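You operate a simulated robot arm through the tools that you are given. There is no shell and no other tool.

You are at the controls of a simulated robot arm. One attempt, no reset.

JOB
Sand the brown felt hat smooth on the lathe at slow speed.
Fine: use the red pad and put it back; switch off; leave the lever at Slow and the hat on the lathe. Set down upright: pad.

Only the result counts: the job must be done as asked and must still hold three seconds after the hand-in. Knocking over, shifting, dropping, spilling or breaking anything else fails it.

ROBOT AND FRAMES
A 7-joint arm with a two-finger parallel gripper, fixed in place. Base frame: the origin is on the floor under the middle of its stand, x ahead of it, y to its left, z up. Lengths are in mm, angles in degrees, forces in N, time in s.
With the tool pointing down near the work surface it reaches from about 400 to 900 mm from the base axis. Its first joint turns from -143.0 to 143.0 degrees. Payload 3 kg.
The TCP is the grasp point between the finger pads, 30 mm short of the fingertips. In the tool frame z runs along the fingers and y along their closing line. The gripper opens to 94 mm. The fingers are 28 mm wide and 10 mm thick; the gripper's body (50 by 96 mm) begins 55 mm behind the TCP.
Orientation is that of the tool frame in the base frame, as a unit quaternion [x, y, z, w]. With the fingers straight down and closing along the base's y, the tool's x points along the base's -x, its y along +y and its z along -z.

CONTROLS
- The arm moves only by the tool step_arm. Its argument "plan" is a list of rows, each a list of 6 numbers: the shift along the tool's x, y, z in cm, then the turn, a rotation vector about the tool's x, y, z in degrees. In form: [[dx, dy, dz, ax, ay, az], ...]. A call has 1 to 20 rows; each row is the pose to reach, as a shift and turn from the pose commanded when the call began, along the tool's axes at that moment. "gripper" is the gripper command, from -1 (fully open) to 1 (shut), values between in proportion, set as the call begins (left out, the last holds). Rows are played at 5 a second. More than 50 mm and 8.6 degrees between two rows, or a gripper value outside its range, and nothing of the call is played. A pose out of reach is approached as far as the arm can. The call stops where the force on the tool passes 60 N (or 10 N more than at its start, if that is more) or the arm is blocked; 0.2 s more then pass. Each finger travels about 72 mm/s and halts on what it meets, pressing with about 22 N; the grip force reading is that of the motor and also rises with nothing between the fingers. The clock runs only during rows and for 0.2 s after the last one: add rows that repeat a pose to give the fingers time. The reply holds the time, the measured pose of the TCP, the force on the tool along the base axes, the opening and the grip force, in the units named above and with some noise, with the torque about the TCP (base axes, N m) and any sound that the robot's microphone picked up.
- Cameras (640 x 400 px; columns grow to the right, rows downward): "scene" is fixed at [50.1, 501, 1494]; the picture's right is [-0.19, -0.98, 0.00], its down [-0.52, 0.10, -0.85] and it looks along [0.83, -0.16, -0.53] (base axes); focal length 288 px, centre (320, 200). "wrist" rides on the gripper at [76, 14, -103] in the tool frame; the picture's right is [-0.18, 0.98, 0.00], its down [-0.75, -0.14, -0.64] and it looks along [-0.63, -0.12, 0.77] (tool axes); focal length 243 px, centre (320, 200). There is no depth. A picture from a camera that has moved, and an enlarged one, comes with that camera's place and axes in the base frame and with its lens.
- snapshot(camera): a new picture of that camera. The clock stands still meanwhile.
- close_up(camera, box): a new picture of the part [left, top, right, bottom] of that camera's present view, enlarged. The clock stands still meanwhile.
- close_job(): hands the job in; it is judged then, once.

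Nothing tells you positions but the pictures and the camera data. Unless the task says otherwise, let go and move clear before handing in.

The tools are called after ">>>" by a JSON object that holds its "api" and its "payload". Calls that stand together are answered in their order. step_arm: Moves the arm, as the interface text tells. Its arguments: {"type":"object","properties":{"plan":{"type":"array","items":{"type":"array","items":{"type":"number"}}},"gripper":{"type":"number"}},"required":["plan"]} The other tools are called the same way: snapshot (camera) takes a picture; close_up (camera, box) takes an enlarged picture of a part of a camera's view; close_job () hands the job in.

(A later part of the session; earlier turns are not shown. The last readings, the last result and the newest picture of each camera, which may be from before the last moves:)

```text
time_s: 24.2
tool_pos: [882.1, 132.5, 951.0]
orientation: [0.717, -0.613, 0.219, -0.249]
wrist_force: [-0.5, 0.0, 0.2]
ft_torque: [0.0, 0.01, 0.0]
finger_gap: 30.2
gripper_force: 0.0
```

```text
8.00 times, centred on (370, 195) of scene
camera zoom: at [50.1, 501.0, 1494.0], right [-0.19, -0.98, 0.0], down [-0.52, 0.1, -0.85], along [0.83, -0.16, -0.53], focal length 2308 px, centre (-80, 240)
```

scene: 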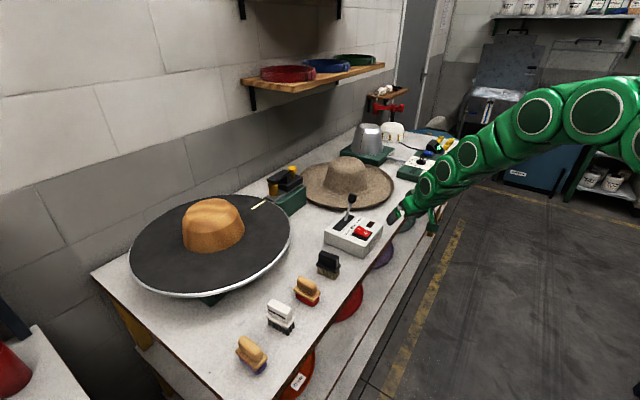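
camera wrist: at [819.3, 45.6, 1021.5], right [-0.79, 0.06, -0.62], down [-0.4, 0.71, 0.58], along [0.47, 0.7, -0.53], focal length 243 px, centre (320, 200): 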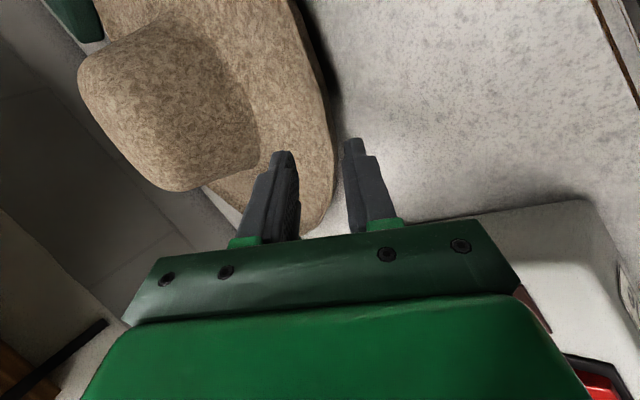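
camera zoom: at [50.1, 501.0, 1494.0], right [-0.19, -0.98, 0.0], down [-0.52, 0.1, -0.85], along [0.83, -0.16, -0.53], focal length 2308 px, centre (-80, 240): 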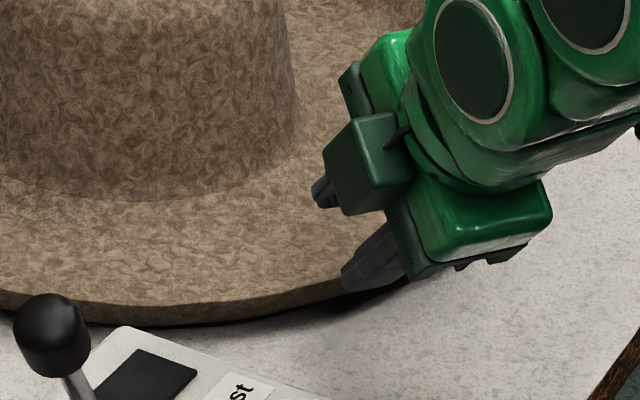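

The tool axis is about 8 mm inside the lip; I'll shift toward the lip centre, narrow the gap to 20 mm and advance until the tips are just short of the rim.

>>> {"api": "step_arm", "payload": {"plan": [[0, 0.8, 0, 0, 0, 0], [0, 0.8, 1.0, 0, 0, 0], [0, 0.8, 2.0, 0, 0, 0], [0, 0.8, 3.0, 0, 0, 0], [0, 0.8, 4.0, 0, 0, 0], [0, 0.8, 4.0, 0, 0, 0]], "gripper": 0.574}}

>>> {"api": "close_up", "payload": {"camera": "wrist", "box": [250, 60, 410, 240]}}

>>> {"api": "close_up", "payload": {"camera": "scene", "box": [335, 170, 405, 220]}}

```text
time_s: 25.6
tool_pos: [899.3, 137.2, 916.2]
orientation: [0.717, -0.613, 0.22, -0.249]
wrist_force: [0.3, 0.4, 1.6]
ft_torque: [0.05, -0.01, -0.03]
finger_gap: 20.2
gripper_force: 0.8
```

```text
2.22 times, centred on (330, 150) of wrist
camera zoom: at [837.0, 48.5, 987.0], right [-0.79, 0.06, -0.62], down [-0.4, 0.71, 0.58], along [0.47, 0.7, -0.53], focal length 539 px, centre (298, 311)
```

zoom: 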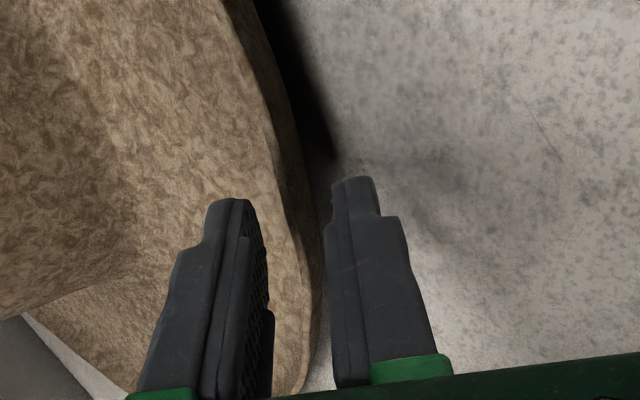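

```text
8.00 times, centred on (370, 195) of scene
camera zoom: at [50.1, 501.0, 1494.0], right [-0.19, -0.98, 0.0], down [-0.52, 0.1, -0.85], along [0.83, -0.16, -0.53], focal length 2308 px, centre (-80, 240)
```

zoom: 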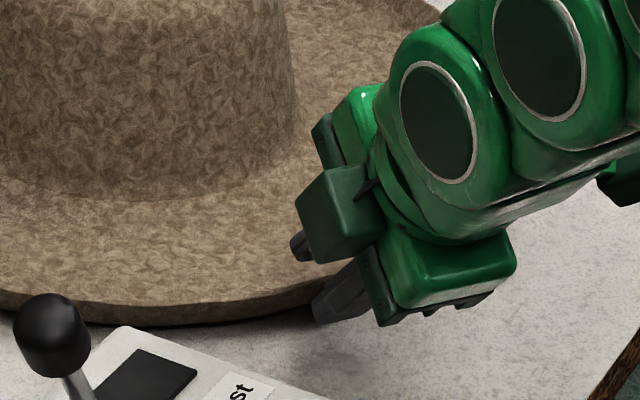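

The lip is centred between the fingers. I'll advance 10 mm in small steps and check forces.

>>> {"api": "step_arm", "payload": {"plan": [[0, 0, 0.25, 0, 0, 0], [0, 0, 0.5, 0, 0, 0], [0, 0, 0.75, 0, 0, 0], [0, 0, 1.0, 0, 0, 0], [0, 0, 1.0, 0, 0, 0]]}}

>>> {"api": "close_up", "payload": {"camera": "wrist", "box": [250, 60, 410, 240]}}

>>> {"api": "close_up", "payload": {"camera": "scene", "box": [345, 185, 395, 215]}}

```text
time_s: 26.8
tool_pos: [905.2, 138.0, 908.1]
orientation: [0.717, -0.614, 0.219, -0.248]
wrist_force: [-8.4, 0.5, 14.4]
ft_torque: [0.26, -0.25, 0.19]
finger_gap: 22.2
gripper_force: 2.0
```

```text
2.22 times, centred on (330, 150) of wrist
camera zoom: at [842.7, 49.9, 979.4], right [-0.78, 0.06, -0.62], down [-0.4, 0.71, 0.58], along [0.47, 0.7, -0.53], focal length 539 px, centre (298, 311)
```

zoom: 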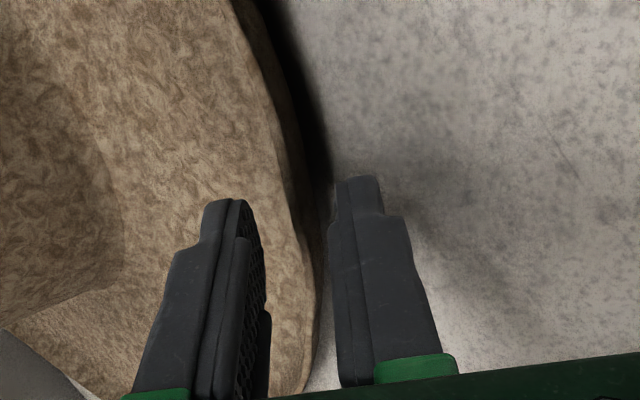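

```text
12.80 times, centred on (370, 200) of scene
camera zoom: at [50.1, 501.0, 1494.0], right [-0.19, -0.98, 0.0], down [-0.52, 0.1, -0.85], along [0.83, -0.16, -0.53], focal length 3693 px, centre (-320, 200)
```

zoom: 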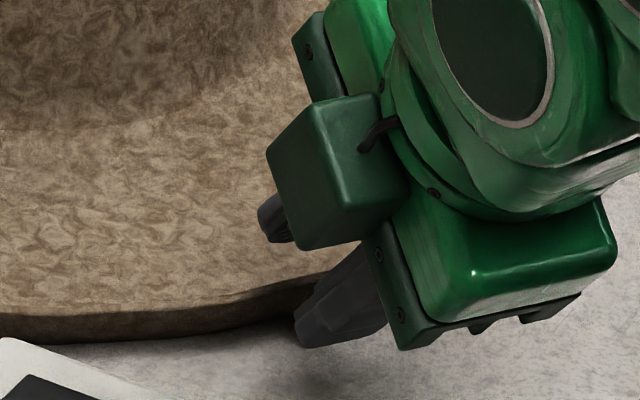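

There is contact (about 15 N axially) although the lip should be between the fingers. I'll zoom in closely to see what touches.

>>> {"api": "close_up", "payload": {"camera": "wrist", "box": [285, 120, 365, 180]}}

>>> {"api": "close_up", "payload": {"camera": "wrist", "box": [280, 150, 360, 240]}}

>>> {"api": "close_up", "payload": {"camera": "scene", "box": [358, 192, 378, 212]}}

```text
6.67 times, centred on (325, 150) of wrist
camera zoom: at [842.7, 49.9, 979.4], right [-0.78, 0.06, -0.62], down [-0.4, 0.71, 0.58], along [0.47, 0.7, -0.53], focal length 1618 px, centre (287, 533)
```

zoom: 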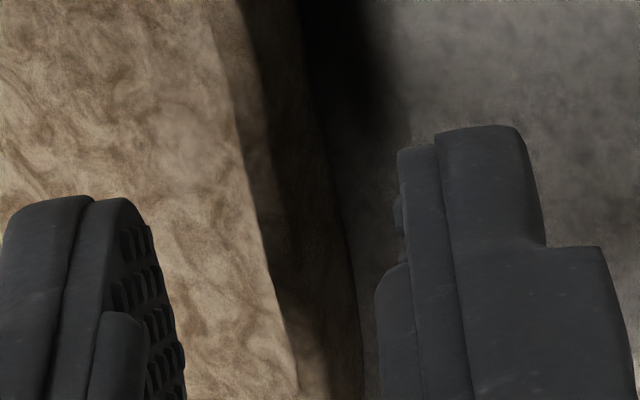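

```text
4.44 times, centred on (320, 195) of wrist
camera zoom: at [842.7, 49.9, 979.4], right [-0.78, 0.06, -0.62], down [-0.4, 0.71, 0.58], along [0.47, 0.7, -0.53], focal length 1078 px, centre (320, 222)
```

zoom: 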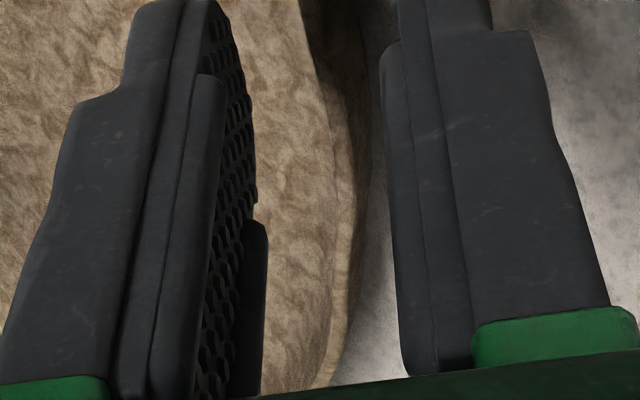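

```text
16.00 times, centred on (368, 202) of scene
camera zoom: at [50.1, 501.0, 1494.0], right [-0.19, -0.98, 0.0], down [-0.52, 0.1, -0.85], along [0.83, -0.16, -0.53], focal length 4616 px, centre (-448, 168)
```

zoom: 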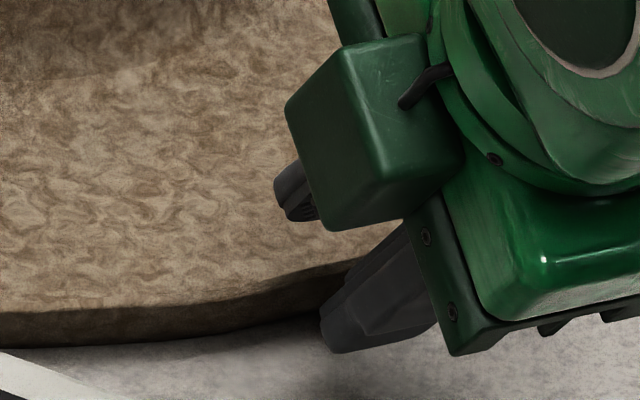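

The visible lip fits between the fingers, yet something is wedging them by 2 mm. I'll back off 2 mm and close gently to learn what thickness the fingers meet.

>>> {"api": "step_arm", "payload": {"plan": [[0, 0, -0.1, 0, 0, 0], [0, 0, -0.2, 0, 0, 0], [0, 0, -0.2, 0, 0, 0]]}}

>>> {"api": "step_arm", "payload": {"plan": [[0, 0, 0, 0, 0, 0], [0, 0, 0, 0, 0, 0], [0, 0, 0, 0, 0, 0]], "gripper": 0.74}}

>>> {"api": "close_up", "payload": {"camera": "wrist", "box": [250, 60, 410, 240]}}

```text
time_s: 27.6
tool_pos: [904.0, 135.9, 907.0]
orientation: [0.717, -0.614, 0.22, -0.247]
wrist_force: [2.9, -0.1, 3.7]
ft_torque: [0.07, -0.13, -0.06]
finger_gap: 23.1
gripper_force: 2.3
```

```text
time_s: 28.4
tool_pos: [904.6, 137.0, 908.0]
orientation: [0.717, -0.613, 0.22, -0.249]
wrist_force: [1.0, 0.3, 15.5]
ft_torque: [0.22, -0.36, 0.0]
finger_gap: 18.4
gripper_force: 5.2
```

```text
2.22 times, centred on (330, 150) of wrist
camera zoom: at [841.5, 49.6, 980.5], right [-0.79, 0.06, -0.62], down [-0.4, 0.71, 0.58], along [0.47, 0.7, -0.53], focal length 539 px, centre (298, 311)
```

zoom: 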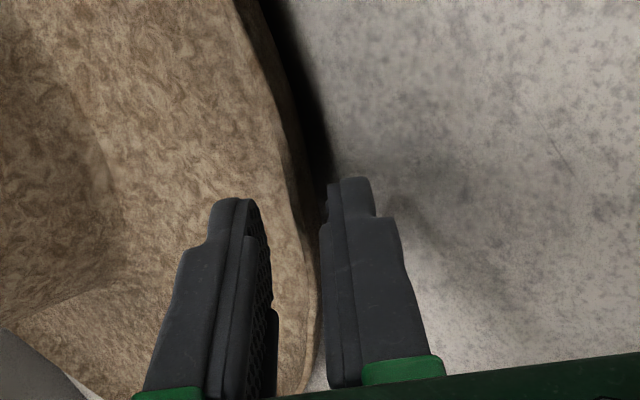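

The net force says the upper finger is pressing down on the hat near the rim, so the lip is further in or thicker than it looks. I'll retreat, open wider and steepen the tool to re-approach with the inner finger well inside the lip.

>>> {"api": "step_arm", "payload": {"plan": [[0, 0, -1.0, 0, 0, 0], [0, 0, -2.5, 0, 0, 0], [0, 0, -4.0, 0, 0, 0], [0, 0, -4.0, 0, 0, 0]], "gripper": 0.15}}

>>> {"api": "step_arm", "payload": {"plan": [[-0.1, -0.8, 0, -6.2, 0, 0], [-0.2, -1.6, 0.6, -12.4, 0, 0], [-0.3, -2.41, 2.0, -18.7, 0, 0], [-0.3, -2.41, 3.55, -18.7, 0, 0], [-0.3, -2.41, 3.55, -18.7, 0, 0]]}}

>>> {"api": "close_up", "payload": {"camera": "wrist", "box": [240, 60, 400, 240]}}

>>> {"api": "close_up", "payload": {"camera": "scene", "box": [335, 170, 405, 220]}}

```text
time_s: 29.4
tool_pos: [879.9, 133.4, 939.7]
orientation: [0.717, -0.613, 0.219, -0.248]
wrist_force: [0.8, -0.3, 0.1]
ft_torque: [0.02, 0.04, -0.02]
finger_gap: 39.8
gripper_force: 0.1
```

```text
time_s: 30.6
tool_pos: [919.9, 143.1, 928.0]
orientation: [0.748, -0.641, 0.117, -0.128]
wrist_force: [-0.9, 0.6, 0.1]
ft_torque: [-0.02, -0.02, 0.0]
finger_gap: 40.0
gripper_force: 0.0
```

```text
2.22 times, centred on (320, 150) of wrist
camera zoom: at [884.3, 59.7, 1019.5], right [-0.94, 0.04, -0.34], down [-0.2, 0.74, 0.64], along [0.27, 0.67, -0.69], focal length 539 px, centre (320, 311)
```

zoom: 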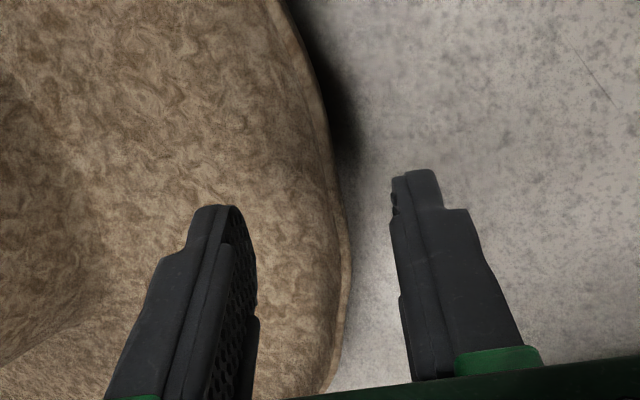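

```text
8.00 times, centred on (370, 195) of scene
camera zoom: at [50.1, 501.0, 1494.0], right [-0.19, -0.98, 0.0], down [-0.52, 0.1, -0.85], along [0.83, -0.16, -0.53], focal length 2308 px, centre (-80, 240)
```

zoom: 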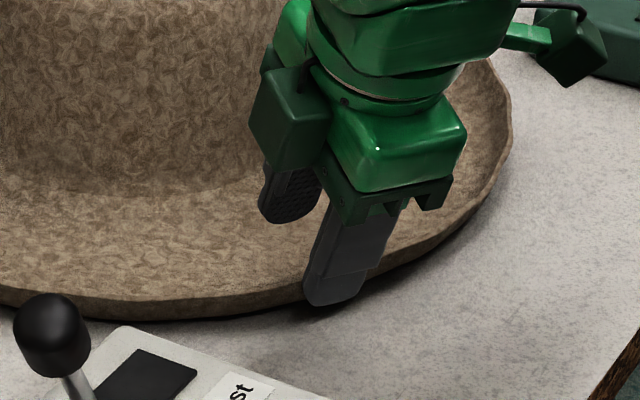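

The fingers now straddle the lip clearly. I'll descend straight down in small steps, watching the force.

>>> {"api": "step_arm", "payload": {"plan": [[0, 0.07, 0.19, 0, 0, 0], [0, 0.14, 0.38, 0, 0, 0], [0, 0.21, 0.56, 0, 0, 0], [0, 0.27, 0.75, 0, 0, 0], [0, 0.34, 0.94, 0, 0, 0], [0, 0.41, 1.13, 0, 0, 0], [0, 0.41, 1.13, 0, 0, 0]]}}

>>> {"api": "close_up", "payload": {"camera": "wrist", "box": [240, 60, 400, 240]}}

>>> {"api": "close_up", "payload": {"camera": "scene", "box": [350, 180, 390, 215]}}

```text
time_s: 32.2
tool_pos: [919.6, 143.5, 914.2]
orientation: [0.748, -0.641, 0.117, -0.128]
wrist_force: [0.1, 1.1, 0.1]
ft_torque: [-0.02, 0.03, -0.01]
finger_gap: 39.9
gripper_force: 0.0
```

```text
2.22 times, centred on (320, 150) of wrist
camera zoom: at [884.3, 59.9, 1007.0], right [-0.94, 0.04, -0.34], down [-0.2, 0.74, 0.64], along [0.27, 0.67, -0.69], focal length 539 px, centre (320, 311)
```

zoom: 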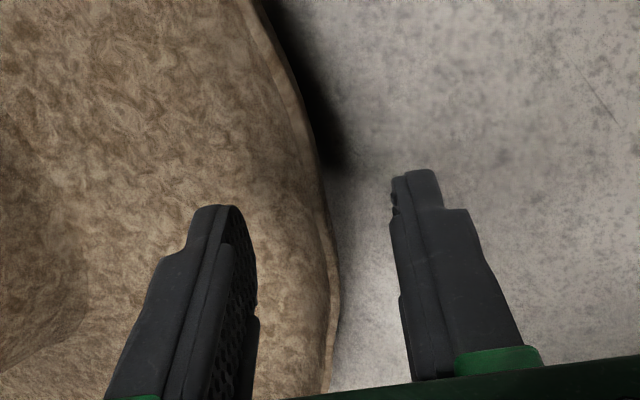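

```text
11.43 times, centred on (370, 198) of scene
camera zoom: at [50.1, 501.0, 1494.0], right [-0.19, -0.98, 0.0], down [-0.52, 0.1, -0.85], along [0.83, -0.16, -0.53], focal length 3297 px, centre (-251, 229)
```

zoom: 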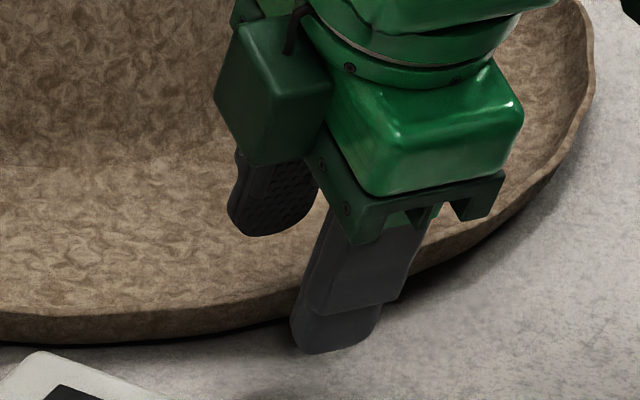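

No contact yet. I'll continue downward in small steps.

>>> {"api": "step_arm", "payload": {"plan": [[0, 0.05, 0.14, 0, 0, 0], [0, 0.1, 0.28, 0, 0, 0], [0, 0.15, 0.42, 0, 0, 0], [0, 0.2, 0.56, 0, 0, 0], [0, 0.25, 0.7, 0, 0, 0], [0, 0.31, 0.85, 0, 0, 0], [0, 0.31, 0.85, 0, 0, 0]]}}

>>> {"api": "close_up", "payload": {"camera": "wrist", "box": [240, 60, 400, 240]}}

>>> {"api": "close_up", "payload": {"camera": "scene", "box": [350, 180, 390, 215]}}

```text
time_s: 33.8
tool_pos: [920.1, 142.8, 905.8]
orientation: [0.748, -0.641, 0.116, -0.129]
wrist_force: [0.5, -0.7, 0.2]
ft_torque: [0.04, 0.04, 0.01]
finger_gap: 39.9
gripper_force: 0.0
```

```text
2.22 times, centred on (320, 150) of wrist
camera zoom: at [883.5, 59.1, 997.4], right [-0.94, 0.04, -0.34], down [-0.2, 0.74, 0.64], along [0.27, 0.67, -0.69], focal length 539 px, centre (320, 311)
```

zoom: 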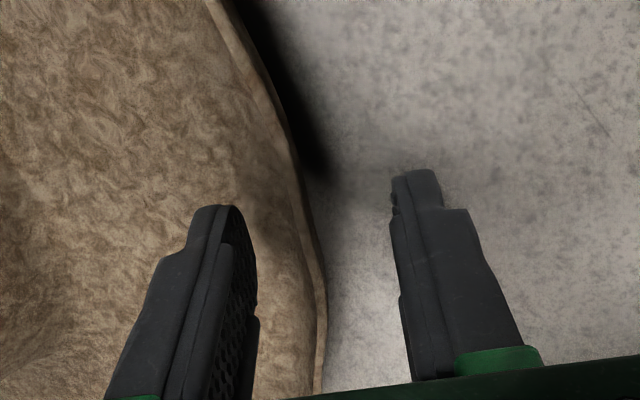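

```text
11.43 times, centred on (370, 198) of scene
camera zoom: at [50.1, 501.0, 1494.0], right [-0.19, -0.98, 0.0], down [-0.52, 0.1, -0.85], along [0.83, -0.16, -0.53], focal length 3297 px, centre (-251, 229)
```

zoom: 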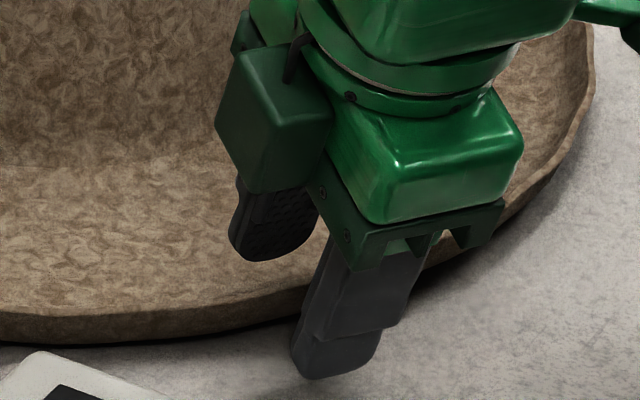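

No contact down to z≈906 with the fingers straddling the lip. I'll narrow the gap to 20 mm, then sink a few millimetres more before gripping.

>>> {"api": "step_arm", "payload": {"plan": [[0, 0, 0, 0, 0, 0], [0, 0, 0, 0, 0, 0], [0, 0, 0, 0, 0, 0]], "gripper": 0.574}}

>>> {"api": "step_arm", "payload": {"plan": [[0, 0.03, 0.1, 0, 0, 0], [0, 0.07, 0.2, 0, 0, 0], [0, 0.1, 0.3, 0, 0, 0], [0, 0.14, 0.4, 0, 0, 0], [0, 0.14, 0.4, 0, 0, 0]]}}

>>> {"api": "close_up", "payload": {"camera": "wrist", "box": [240, 60, 400, 240]}}

>>> {"api": "close_up", "payload": {"camera": "scene", "box": [350, 180, 390, 215]}}

```text
time_s: 34.6
tool_pos: [919.7, 142.8, 905.1]
orientation: [0.748, -0.641, 0.116, -0.127]
wrist_force: [0.9, 0.1, 1.5]
ft_torque: [-0.01, -0.04, -0.02]
finger_gap: 20.8
gripper_force: 1.0
```

```text
time_s: 35.8
tool_pos: [918.8, 142.5, 901.0]
orientation: [0.748, -0.641, 0.117, -0.127]
wrist_force: [0.7, -0.1, 2.3]
ft_torque: [0.03, -0.01, -0.03]
finger_gap: 20.8
gripper_force: 0.7
```

```text
2.22 times, centred on (320, 150) of wrist
camera zoom: at [883.4, 59.3, 993.4], right [-0.94, 0.04, -0.34], down [-0.2, 0.74, 0.64], along [0.27, 0.67, -0.69], focal length 539 px, centre (320, 311)
```

zoom: 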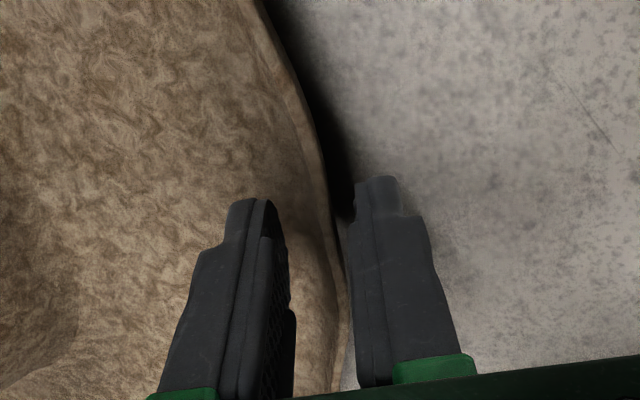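

```text
11.43 times, centred on (370, 198) of scene
camera zoom: at [50.1, 501.0, 1494.0], right [-0.19, -0.98, 0.0], down [-0.52, 0.1, -0.85], along [0.83, -0.16, -0.53], focal length 3297 px, centre (-251, 229)
```

zoom: 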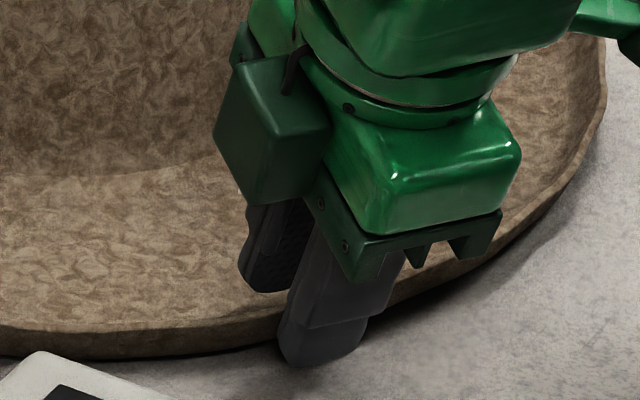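

The lip slopes more gently (≈40–45°) than the tool; the inner finger met its slope and drew the hat a few mm toward the robot. I'll rise, and re-approach with the tool tilted to match the lip.

>>> {"api": "step_arm", "payload": {"plan": [[0, -0.34, -0.94, 0, 0, 0], [0, -0.68, -1.88, 0, 0, 0], [0, -1.37, -3.76, 0, 0, 0], [0, -1.71, -4.7, 0, 0, 0], [0, -1.71, -4.7, 0, 0, 0]]}}

>>> {"api": "snapshot", "payload": {"camera": "wrist"}}

>>> {"api": "close_up", "payload": {"camera": "scene", "box": [295, 150, 400, 215]}}

```text
time_s: 37.0
tool_pos: [920.7, 145.0, 951.0]
orientation: [0.748, -0.641, 0.116, -0.127]
wrist_force: [-0.6, -0.2, -0.2]
ft_torque: [0.0, -0.01, 0.0]
finger_gap: 19.9
gripper_force: 0.0
```

```text
taken
camera wrist: at [884.2, 61.3, 1043.6], right [-0.94, 0.04, -0.34], down [-0.2, 0.74, 0.64], along [0.27, 0.67, -0.69], focal length 243 px, centre (320, 200)
```

wrist: 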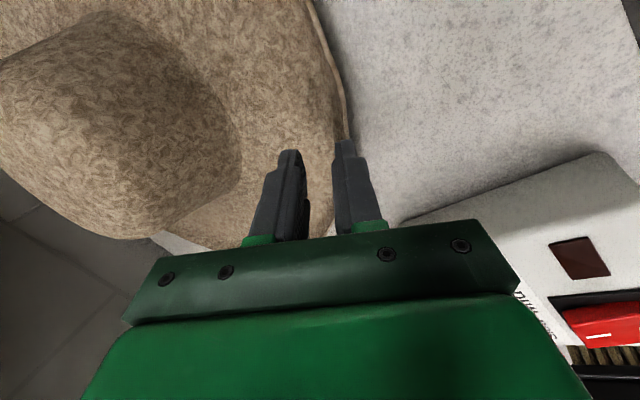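

```text
6.10 times, centred on (348, 182) of scene
camera zoom: at [50.1, 501.0, 1494.0], right [-0.19, -0.98, 0.0], down [-0.52, 0.1, -0.85], along [0.83, -0.16, -0.53], focal length 1758 px, centre (152, 307)
```

zoom: 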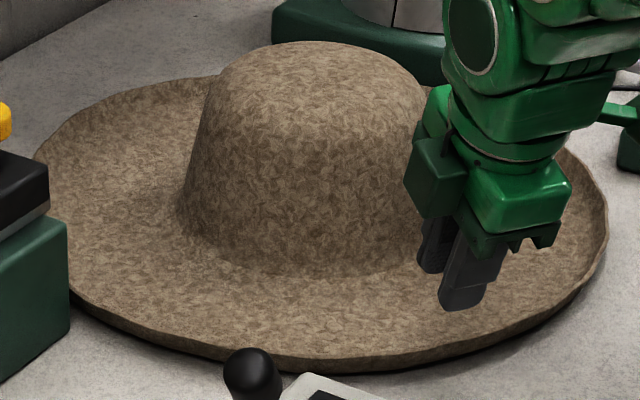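

The hat has come about 8 mm toward the robot; contact data puts the lip's inner face on a 45° line. I'll tilt the tool to 45° and line up its axis with the lip from 50 mm away.

>>> {"api": "step_arm", "payload": {"plan": [[0, 1.25, -0.07, 6.25, 0, 0], [0, 2.5, -0.14, 12.5, 0, 0], [0, 3.75, -0.21, 18.75, 0, 0], [0, 5.0, -0.28, 25, 0, 0], [0, 5.0, -0.28, 25, 0, 0]], "gripper": 0.489}}

>>> {"api": "close_up", "payload": {"camera": "wrist", "box": [240, 40, 420, 240]}}

>>> {"api": "close_up", "payload": {"camera": "scene", "box": [335, 170, 405, 220]}}

```text
time_s: 38.2
tool_pos: [873.7, 135.5, 936.7]
orientation: [0.703, -0.601, 0.252, -0.286]
wrist_force: [-0.4, -0.2, -0.3]
ft_torque: [0.02, -0.02, 0.01]
finger_gap: 24.1
gripper_force: 0.0
```

```text
2.00 times, centred on (330, 140) of wrist
camera zoom: at [803.2, 46.5, 1000.8], right [-0.71, 0.07, -0.7], down [-0.47, 0.7, 0.55], along [0.52, 0.71, -0.47], focal length 485 px, centre (300, 320)
```

zoom: 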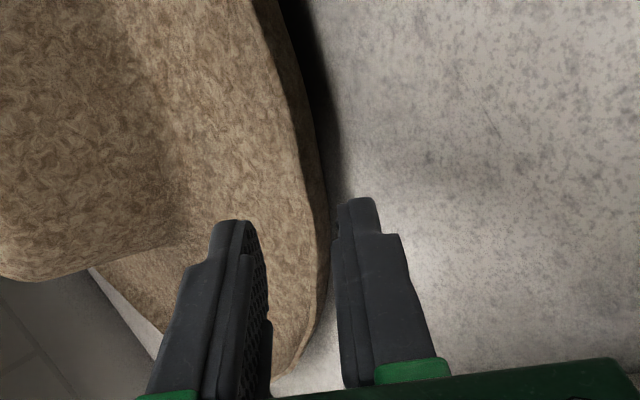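

```text
8.00 times, centred on (370, 195) of scene
camera zoom: at [50.1, 501.0, 1494.0], right [-0.19, -0.98, 0.0], down [-0.52, 0.1, -0.85], along [0.83, -0.16, -0.53], focal length 2308 px, centre (-80, 240)
```

zoom: 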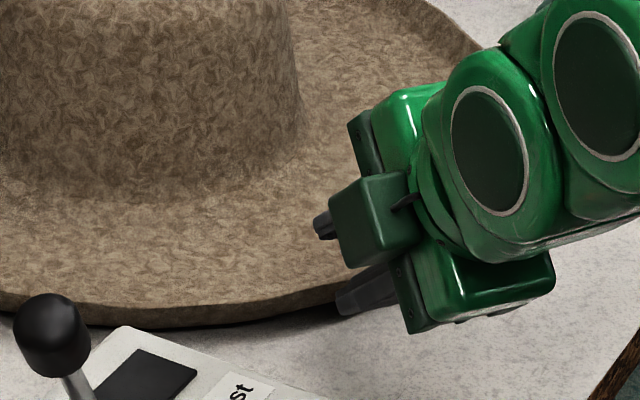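

The axis looks aligned with the lip's mid-plane (r+z≈1820). I'll advance along the tool axis, slowing near the rim.

>>> {"api": "step_arm", "payload": {"plan": [[0, 0, 1.0, 0, 0, 0], [0, 0, 2.0, 0, 0, 0], [0, 0, 2.8, 0, 0, 0], [0, 0, 3.1, 0, 0, 0], [0, 0, 3.4, 0, 0, 0], [0, 0, 3.6, 0, 0, 0], [0, 0, 3.6, 0, 0, 0]]}}

>>> {"api": "close_up", "payload": {"camera": "wrist", "box": [260, 90, 400, 220]}}

>>> {"api": "close_up", "payload": {"camera": "scene", "box": [350, 185, 390, 215]}}

```text
time_s: 39.8
tool_pos: [898.4, 140.3, 913.0]
orientation: [0.703, -0.6, 0.252, -0.287]
wrist_force: [0.4, -0.3, 0.5]
ft_torque: [0.03, -0.02, 0.02]
finger_gap: 24.2
gripper_force: 0.0
```

```text
3.08 times, centred on (330, 155) of wrist
camera zoom: at [828.3, 50.9, 975.1], right [-0.71, 0.07, -0.7], down [-0.46, 0.7, 0.55], along [0.52, 0.71, -0.47], focal length 746 px, centre (289, 338)
```

zoom: 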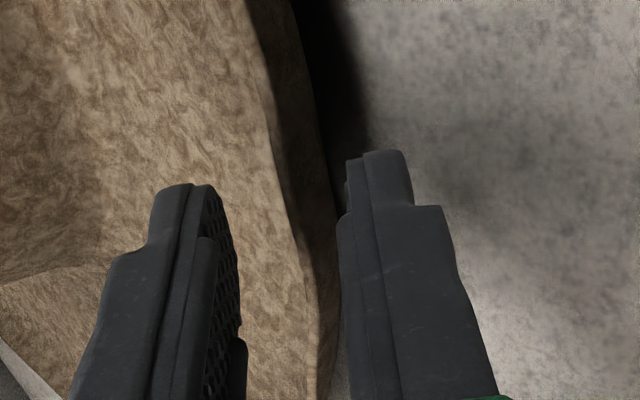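

```text
13.33 times, centred on (370, 200) of scene
camera zoom: at [50.1, 501.0, 1494.0], right [-0.19, -0.98, 0.0], down [-0.52, 0.1, -0.85], along [0.83, -0.16, -0.53], focal length 3847 px, centre (-347, 200)
```

zoom: 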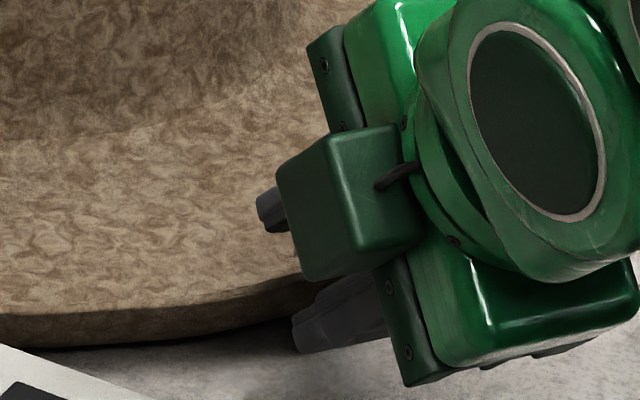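

No contact yet and the lip is between the tips. Advancing further in 2 mm steps.

>>> {"api": "step_arm", "payload": {"plan": [[0, 0, 0.2, 0, 0, 0], [0, 0, 0.4, 0, 0, 0], [0, 0, 0.6, 0, 0, 0], [0, 0, 0.6, 0, 0, 0]]}}

>>> {"api": "step_arm", "payload": {"plan": [[0, 0, 0.2, 0, 0, 0], [0, 0, 0.4, 0, 0, 0], [0, 0, 0.4, 0, 0, 0]], "gripper": 0.6}}

>>> {"api": "close_up", "payload": {"camera": "wrist", "box": [260, 90, 400, 220]}}

>>> {"api": "close_up", "payload": {"camera": "scene", "box": [350, 185, 390, 215]}}

```text
time_s: 40.8
tool_pos: [901.0, 140.0, 907.3]
orientation: [0.703, -0.601, 0.253, -0.286]
wrist_force: [-0.4, -0.4, 1.8]
ft_torque: [0.06, -0.03, 0.01]
finger_gap: 24.6
gripper_force: 0.1
```

```text
time_s: 41.6
tool_pos: [904.7, 140.6, 905.9]
orientation: [0.702, -0.601, 0.253, -0.288]
wrist_force: [-5.5, -0.8, 11.2]
ft_torque: [0.18, -0.19, 0.06]
finger_gap: 20.7
gripper_force: 1.7
```

```text
3.08 times, centred on (330, 155) of wrist
camera zoom: at [835.0, 52.3, 968.4], right [-0.71, 0.07, -0.7], down [-0.47, 0.7, 0.55], along [0.52, 0.71, -0.47], focal length 746 px, centre (289, 338)
```

zoom: 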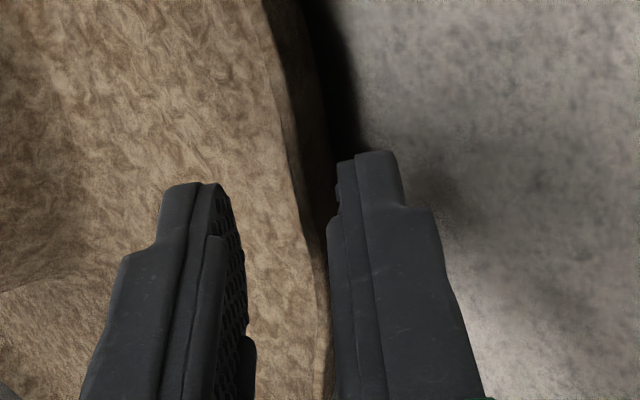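

```text
13.33 times, centred on (370, 200) of scene
camera zoom: at [50.1, 501.0, 1494.0], right [-0.19, -0.98, 0.0], down [-0.52, 0.1, -0.85], along [0.83, -0.16, -0.53], focal length 3847 px, centre (-347, 200)
```

zoom: 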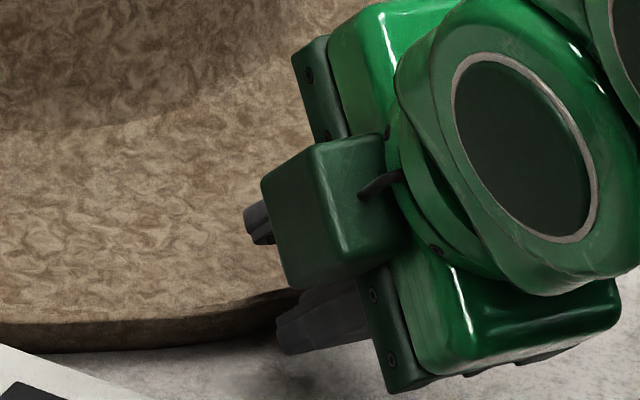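

Torque readings show the upper fingertip is what touches; all contacts fit a rolled rim about 18 mm thick centred near r≈938, z≈885. I'll back off, set the tilt to 30° and re-enter around that roll.

>>> {"api": "step_arm", "payload": {"plan": [[0, 0, -1.5, 0, 0, 0], [0, 0, -3.0, 0, 0, 0], [0, -0.65, -2.2, -7.3, 0, 0], [0, -1.31, -1.38, -14.7, 0, 0], [0, -1.31, -1.38, -14.7, 0, 0]], "gripper": 0.45}}

>>> {"api": "close_up", "payload": {"camera": "wrist", "box": [240, 60, 400, 240]}}

>>> {"api": "close_up", "payload": {"camera": "scene", "box": [350, 180, 390, 215]}}

```text
time_s: 42.8
tool_pos: [904.1, 141.3, 921.8]
orientation: [0.733, -0.628, 0.173, -0.194]
wrist_force: [0.0, 0.0, -0.9]
ft_torque: [0.01, -0.04, -0.01]
finger_gap: 25.8
gripper_force: 0.1
```

```text
2.22 times, centred on (320, 150) of wrist
camera zoom: at [852.8, 55.5, 1005.2], right [-0.87, 0.05, -0.5], down [-0.31, 0.72, 0.62], along [0.39, 0.69, -0.61], focal length 539 px, centre (320, 311)
```

zoom: 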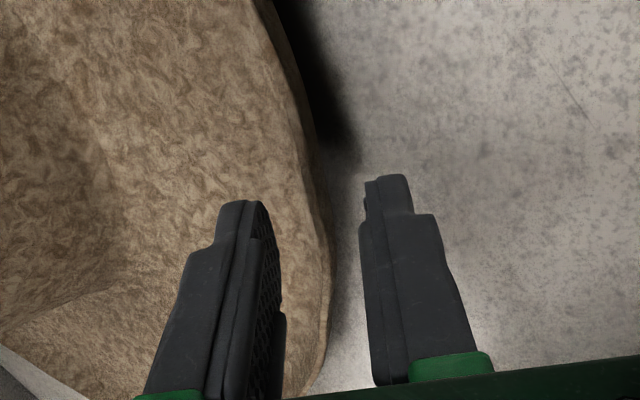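

```text
11.43 times, centred on (370, 198) of scene
camera zoom: at [50.1, 501.0, 1494.0], right [-0.19, -0.98, 0.0], down [-0.52, 0.1, -0.85], along [0.83, -0.16, -0.53], focal length 3297 px, centre (-251, 229)
```

zoom: 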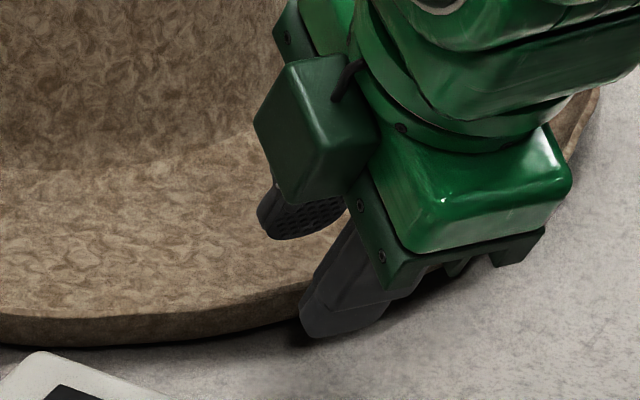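

The axis passes through the expected roll centre. Advancing along the tool axis with a 26 mm gap.

>>> {"api": "step_arm", "payload": {"plan": [[0, 0, 0.4, 0, 0, 0], [0, 0, 0.7, 0, 0, 0], [0, 0, 0.9, 0, 0, 0], [0, 0, 1.1, 0, 0, 0], [0, 0, 1.3, 0, 0, 0], [0, 0, 1.3, 0, 0, 0]]}}

>>> {"api": "close_up", "payload": {"camera": "wrist", "box": [240, 60, 400, 240]}}

```text
time_s: 44.2
tool_pos: [910.3, 141.7, 911.2]
orientation: [0.733, -0.628, 0.174, -0.194]
wrist_force: [-1.2, -0.1, 1.2]
ft_torque: [0.07, -0.01, 0.02]
finger_gap: 25.8
gripper_force: 0.2
```

```text
2.22 times, centred on (320, 150) of wrist
camera zoom: at [859.0, 55.9, 994.2], right [-0.87, 0.05, -0.5], down [-0.31, 0.72, 0.62], along [0.39, 0.69, -0.61], focal length 539 px, centre (320, 311)
```

zoom: 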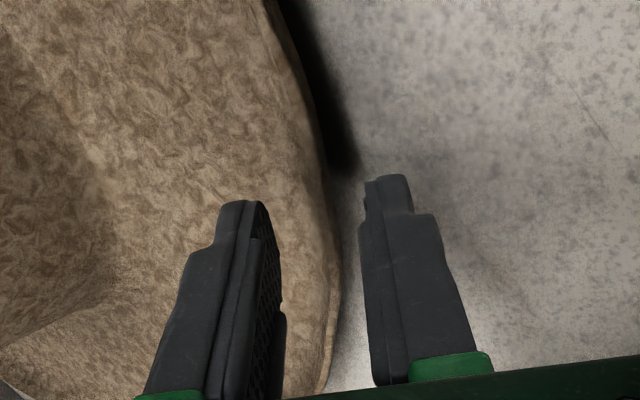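

>>> {"api": "step_arm", "payload": {"plan": [[0, 0, 0.15, 0, 0, 0], [0, 0, 0.3, 0, 0, 0], [0, 0, 0.3, 0, 0, 0]]}}

>>> {"api": "close_up", "payload": {"camera": "wrist", "box": [275, 110, 365, 210]}}

>>> {"api": "close_up", "payload": {"camera": "scene", "box": [355, 190, 385, 212]}}

```text
time_s: 45.0
tool_pos: [911.5, 142.7, 910.2]
orientation: [0.734, -0.627, 0.175, -0.195]
wrist_force: [-8.5, 0.9, 15.3]
ft_torque: [0.27, -0.23, 0.17]
finger_gap: 26.4
gripper_force: 0.0
```

```text
4.00 times, centred on (320, 160) of wrist
camera zoom: at [860.4, 56.3, 992.8], right [-0.87, 0.05, -0.5], down [-0.32, 0.72, 0.62], along [0.39, 0.69, -0.61], focal length 970 px, centre (320, 360)
```

zoom: 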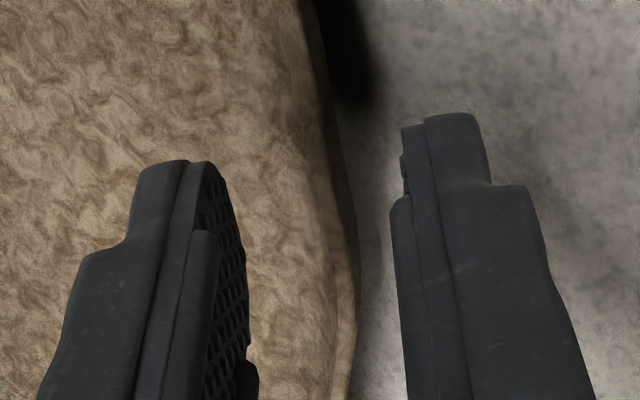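

```text
16.00 times, centred on (370, 201) of scene
camera zoom: at [50.1, 501.0, 1494.0], right [-0.19, -0.98, 0.0], down [-0.52, 0.1, -0.85], along [0.83, -0.16, -0.53], focal length 4616 px, centre (-480, 184)
```

zoom: 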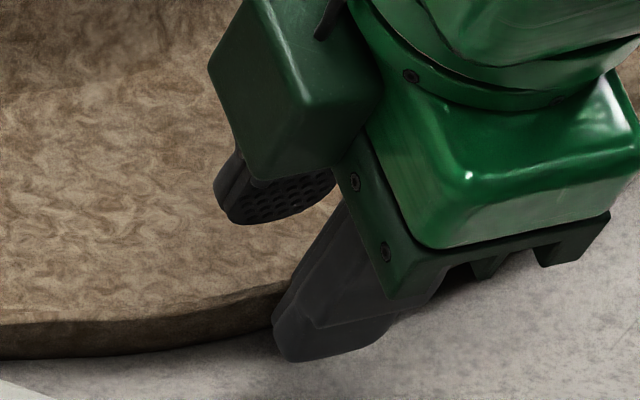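

The upper fingertip keeps meeting something at z≈891, higher than the visible brim. I'll retreat, close the fingers and probe straight down onto the brim further in to learn the hat's true surface height.

>>> {"api": "step_arm", "payload": {"plan": [[0, 0, -1.0, 0, 0, 0], [0, 0, -2.5, 0, 0, 0], [0, -1.44, -1.66, 0, 0, 0], [0, -2.88, -0.83, 0, 0, 0], [0, -4.32, 0.0, 0, 0, 0], [0, -4.32, 0.0, 0, 0, 0]], "gripper": 1}}

>>> {"api": "close_up", "payload": {"camera": "wrist", "box": [240, 60, 400, 240]}}

```text
time_s: 46.4
tool_pos: [950.1, 148.2, 931.1]
orientation: [0.733, -0.628, 0.173, -0.194]
wrist_force: [-0.2, -1.2, -0.7]
ft_torque: [-0.04, -0.03, 0.0]
finger_gap: 0.0
gripper_force: 21.7
```

```text
2.22 times, centred on (320, 150) of wrist
camera zoom: at [897.7, 61.3, 1013.5], right [-0.87, 0.05, -0.5], down [-0.31, 0.72, 0.62], along [0.39, 0.69, -0.61], focal length 539 px, centre (320, 311)
```

zoom: 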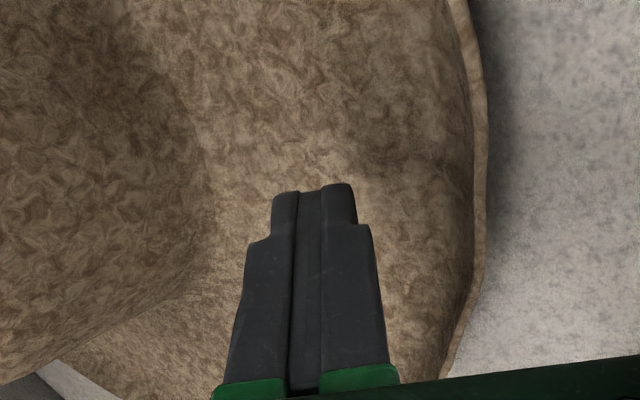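

>>> {"api": "step_arm", "payload": {"plan": [[0, 0.13, 0.22, 0, 0, 0], [0, 0.25, 0.43, 0, 0, 0], [0, 0.38, 0.65, 0, 0, 0], [0, 0.5, 0.86, 0, 0, 0], [0, 0.6, 1.04, 0, 0, 0], [0, 0.7, 1.21, 0, 0, 0], [0, 0.7, 1.21, 0, 0, 0]]}}

```text
time_s: 48.0
tool_pos: [949.1, 147.1, 915.5]
orientation: [0.733, -0.628, 0.174, -0.194]
wrist_force: [-0.7, -0.8, -0.1]
ft_torque: [-0.02, 0.02, 0.01]
finger_gap: 0.0
gripper_force: 22.1
```

>>> {"api": "step_arm", "payload": {"plan": [[0, 0.1, 0.17, 0, 0, 0], [0, 0.2, 0.35, 0, 0, 0], [0, 0.3, 0.52, 0, 0, 0], [0, 0.4, 0.69, 0, 0, 0], [0, 0.4, 0.69, 0, 0, 0]]}}

```text
time_s: 49.2
tool_pos: [949.7, 148.2, 908.7]
orientation: [0.733, -0.628, 0.174, -0.195]
wrist_force: [0.3, -0.6, -0.2]
ft_torque: [0.0, 0.01, 0.01]
finger_gap: 0.1
gripper_force: 22.2
```

>>> {"api": "step_arm", "payload": {"plan": [[0, 0.08, 0.13, 0, 0, 0], [0, 0.15, 0.26, 0, 0, 0], [0, 0.23, 0.39, 0, 0, 0], [0, 0.3, 0.52, 0, 0, 0], [0, 0.3, 0.52, 0, 0, 0]]}}

>>> {"api": "close_up", "payload": {"camera": "wrist", "box": [240, 60, 400, 240]}}

>>> {"api": "close_up", "payload": {"camera": "scene", "box": [350, 180, 390, 215]}}

```text
time_s: 50.4
tool_pos: [948.8, 147.7, 902.7]
orientation: [0.733, -0.628, 0.173, -0.194]
wrist_force: [-0.8, 0.6, 2.5]
ft_torque: [-0.01, 0.0, -0.01]
finger_gap: 0.0
gripper_force: 21.9
```

```text
2.22 times, centred on (320, 150) of wrist
camera zoom: at [897.1, 62.1, 985.6], right [-0.87, 0.05, -0.5], down [-0.31, 0.72, 0.62], along [0.39, 0.69, -0.61], focal length 539 px, centre (320, 311)
```

zoom: 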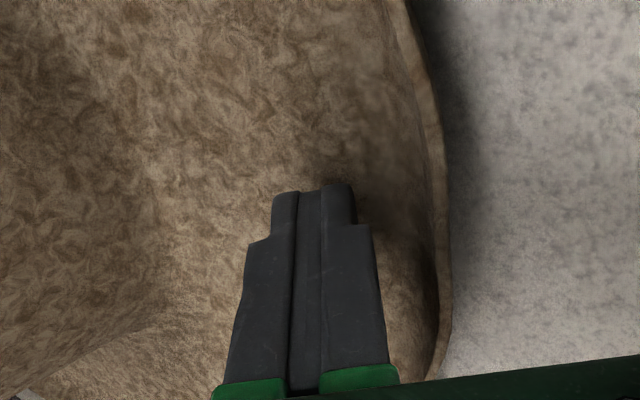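

```text
11.43 times, centred on (370, 198) of scene
camera zoom: at [50.1, 501.0, 1494.0], right [-0.19, -0.98, 0.0], down [-0.52, 0.1, -0.85], along [0.83, -0.16, -0.53], focal length 3297 px, centre (-251, 229)
```

zoom: 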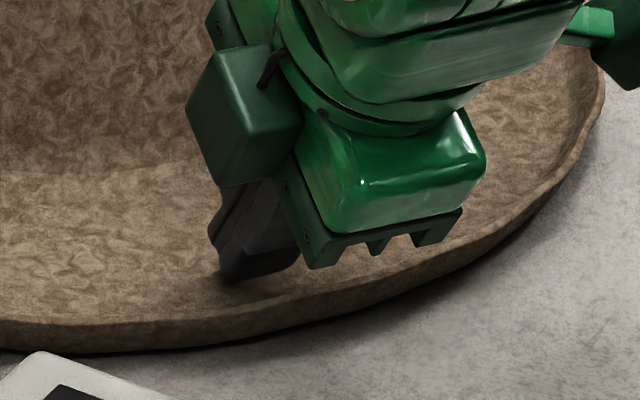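

The brim floor is where it looks (contact at z≈872 at r≈967). Now I'll lift 3 mm and move toward the robot to feel the inner face of the lip.

>>> {"api": "step_arm", "payload": {"plan": [[0, -0.15, -0.26, 0, 0, 0], [0, 0.11, -0.41, 0, 0, 0], [0, 0.37, -0.56, 0, 0, 0], [0, 0.63, -0.71, 0, 0, 0], [0, 0.88, -0.86, 0, 0, 0], [0, 1.14, -1.01, 0, 0, 0], [0, 1.14, -1.01, 0, 0, 0]]}}

>>> {"api": "close_up", "payload": {"camera": "wrist", "box": [240, 60, 400, 240]}}

```text
time_s: 52.0
tool_pos: [933.2, 145.0, 905.9]
orientation: [0.733, -0.628, 0.174, -0.194]
wrist_force: [1.0, 1.1, 1.4]
ft_torque: [0.01, -0.03, 0.0]
finger_gap: 0.1
gripper_force: 22.1
```

```text
2.22 times, centred on (320, 150) of wrist
camera zoom: at [882.5, 59.3, 988.2], right [-0.87, 0.05, -0.5], down [-0.31, 0.72, 0.62], along [0.39, 0.69, -0.61], focal length 539 px, centre (320, 311)
```

zoom: 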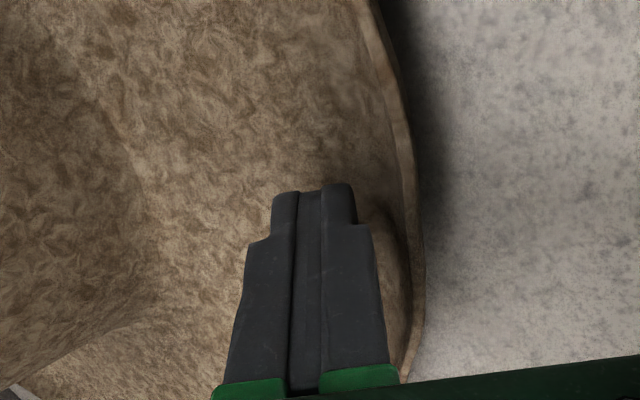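

The finger is already catching and dragging the hat by the lip's inner wall, and contacts show the lip is effectively ~18–20 mm thick with steep walls up to z≈891. So I'll go back to the steeper straddle (20° tilt), sink the fingers down and close fully on it.

>>> {"api": "step_arm", "payload": {"plan": [[0, -1.0, -1.7, 0, 0, 0], [0, -2.01, -3.45, 0, 0, 0], [0, -1.1, -3.3, -5, 0, 0], [0, -0.27, -3.19, -10, 0, 0], [0, -0.27, -3.19, -10, 0, 0], [0, -0.27, -3.19, -10, 0, 0]], "gripper": 0.277}}

>>> {"api": "close_up", "payload": {"camera": "wrist", "box": [240, 60, 400, 240]}}

```text
time_s: 53.4
tool_pos: [920.3, 142.8, 935.5]
orientation: [0.747, -0.641, 0.118, -0.13]
wrist_force: [0.5, 0.2, -0.1]
ft_torque: [0.0, 0.01, 0.0]
finger_gap: 33.9
gripper_force: 0.0
```

```text
2.22 times, centred on (320, 150) of wrist
camera zoom: at [884.2, 59.4, 1028.2], right [-0.94, 0.04, -0.34], down [-0.2, 0.74, 0.64], along [0.28, 0.67, -0.69], focal length 539 px, centre (320, 311)
```

zoom: 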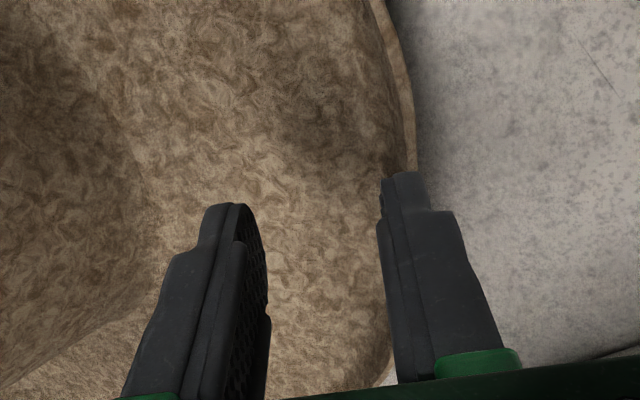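

Opening the fingers nudged the hat another ~9 mm toward the robot (harmless), so the lip is now centred near r≈929. I'll shift back, then sink the straddling fingers.

>>> {"api": "step_arm", "payload": {"plan": [[0, 0.92, -0.34, 0, 0, 0], [0, 1.13, 0.22, 0, 0, 0], [0, 1.34, 0.78, 0, 0, 0], [0, 1.54, 1.35, 0, 0, 0], [0, 1.54, 1.35, 0, 0, 0]]}}

>>> {"api": "close_up", "payload": {"camera": "wrist", "box": [240, 60, 400, 240]}}

>>> {"api": "close_up", "payload": {"camera": "scene", "box": [350, 180, 390, 215]}}

```text
time_s: 54.6
tool_pos: [911.0, 141.9, 917.0]
orientation: [0.748, -0.64, 0.118, -0.13]
wrist_force: [-0.5, 0.3, -0.3]
ft_torque: [0.01, 0.01, -0.01]
finger_gap: 33.8
gripper_force: 0.2
```

```text
2.22 times, centred on (320, 150) of wrist
camera zoom: at [874.3, 58.2, 1009.6], right [-0.94, 0.04, -0.34], down [-0.2, 0.74, 0.64], along [0.28, 0.67, -0.69], focal length 539 px, centre (320, 311)
```

zoom: 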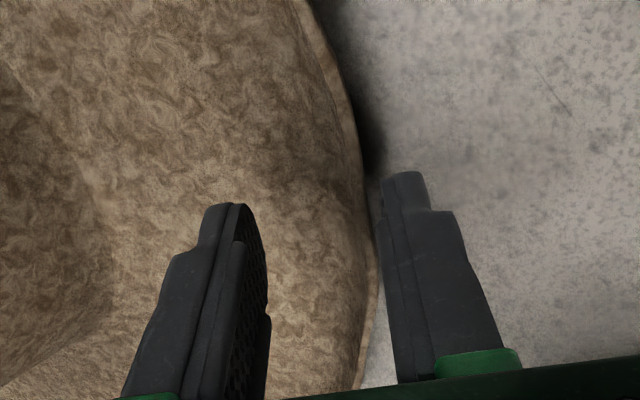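

```text
11.43 times, centred on (370, 198) of scene
camera zoom: at [50.1, 501.0, 1494.0], right [-0.19, -0.98, 0.0], down [-0.52, 0.1, -0.85], along [0.83, -0.16, -0.53], focal length 3297 px, centre (-251, 229)
```

zoom: 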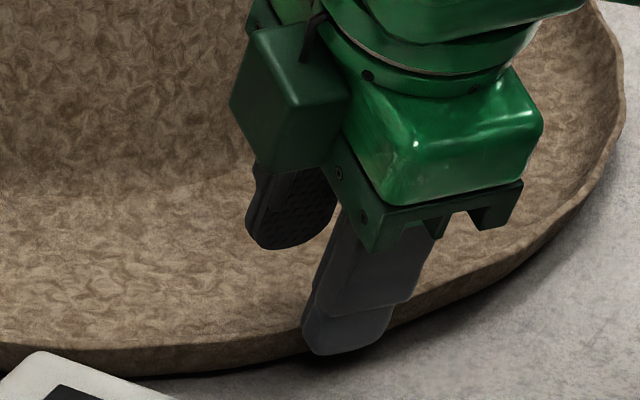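

>>> {"api": "step_arm", "payload": {"plan": [[0, 0.4, 0, 0, 0, 0], [0, 0.5, 0.28, 0, 0, 0], [0, 0.61, 0.56, 0, 0, 0], [0, 0.71, 0.84, 0, 0, 0], [0, 0.81, 1.13, 0, 0, 0], [0, 0.81, 1.13, 0, 0, 0]]}}

>>> {"api": "close_up", "payload": {"camera": "wrist", "box": [240, 60, 400, 240]}}

```text
time_s: 56.0
tool_pos: [908.8, 141.1, 904.0]
orientation: [0.748, -0.641, 0.118, -0.129]
wrist_force: [0.7, 0.6, -0.1]
ft_torque: [-0.02, -0.01, 0.02]
finger_gap: 33.9
gripper_force: 0.0
```

```text
2.22 times, centred on (320, 150) of wrist
camera zoom: at [871.2, 57.8, 996.1], right [-0.94, 0.04, -0.34], down [-0.2, 0.74, 0.64], along [0.28, 0.67, -0.69], focal length 539 px, centre (320, 311)
```

zoom: 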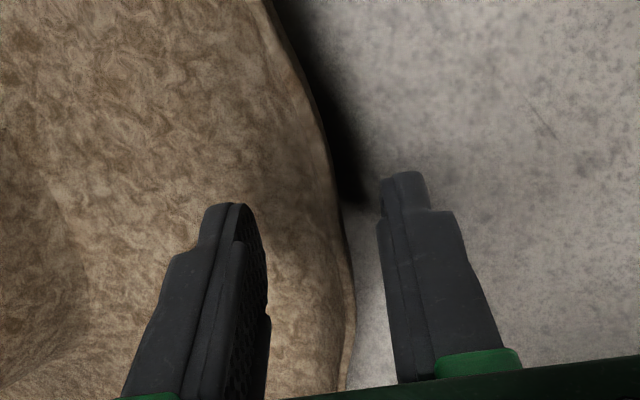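

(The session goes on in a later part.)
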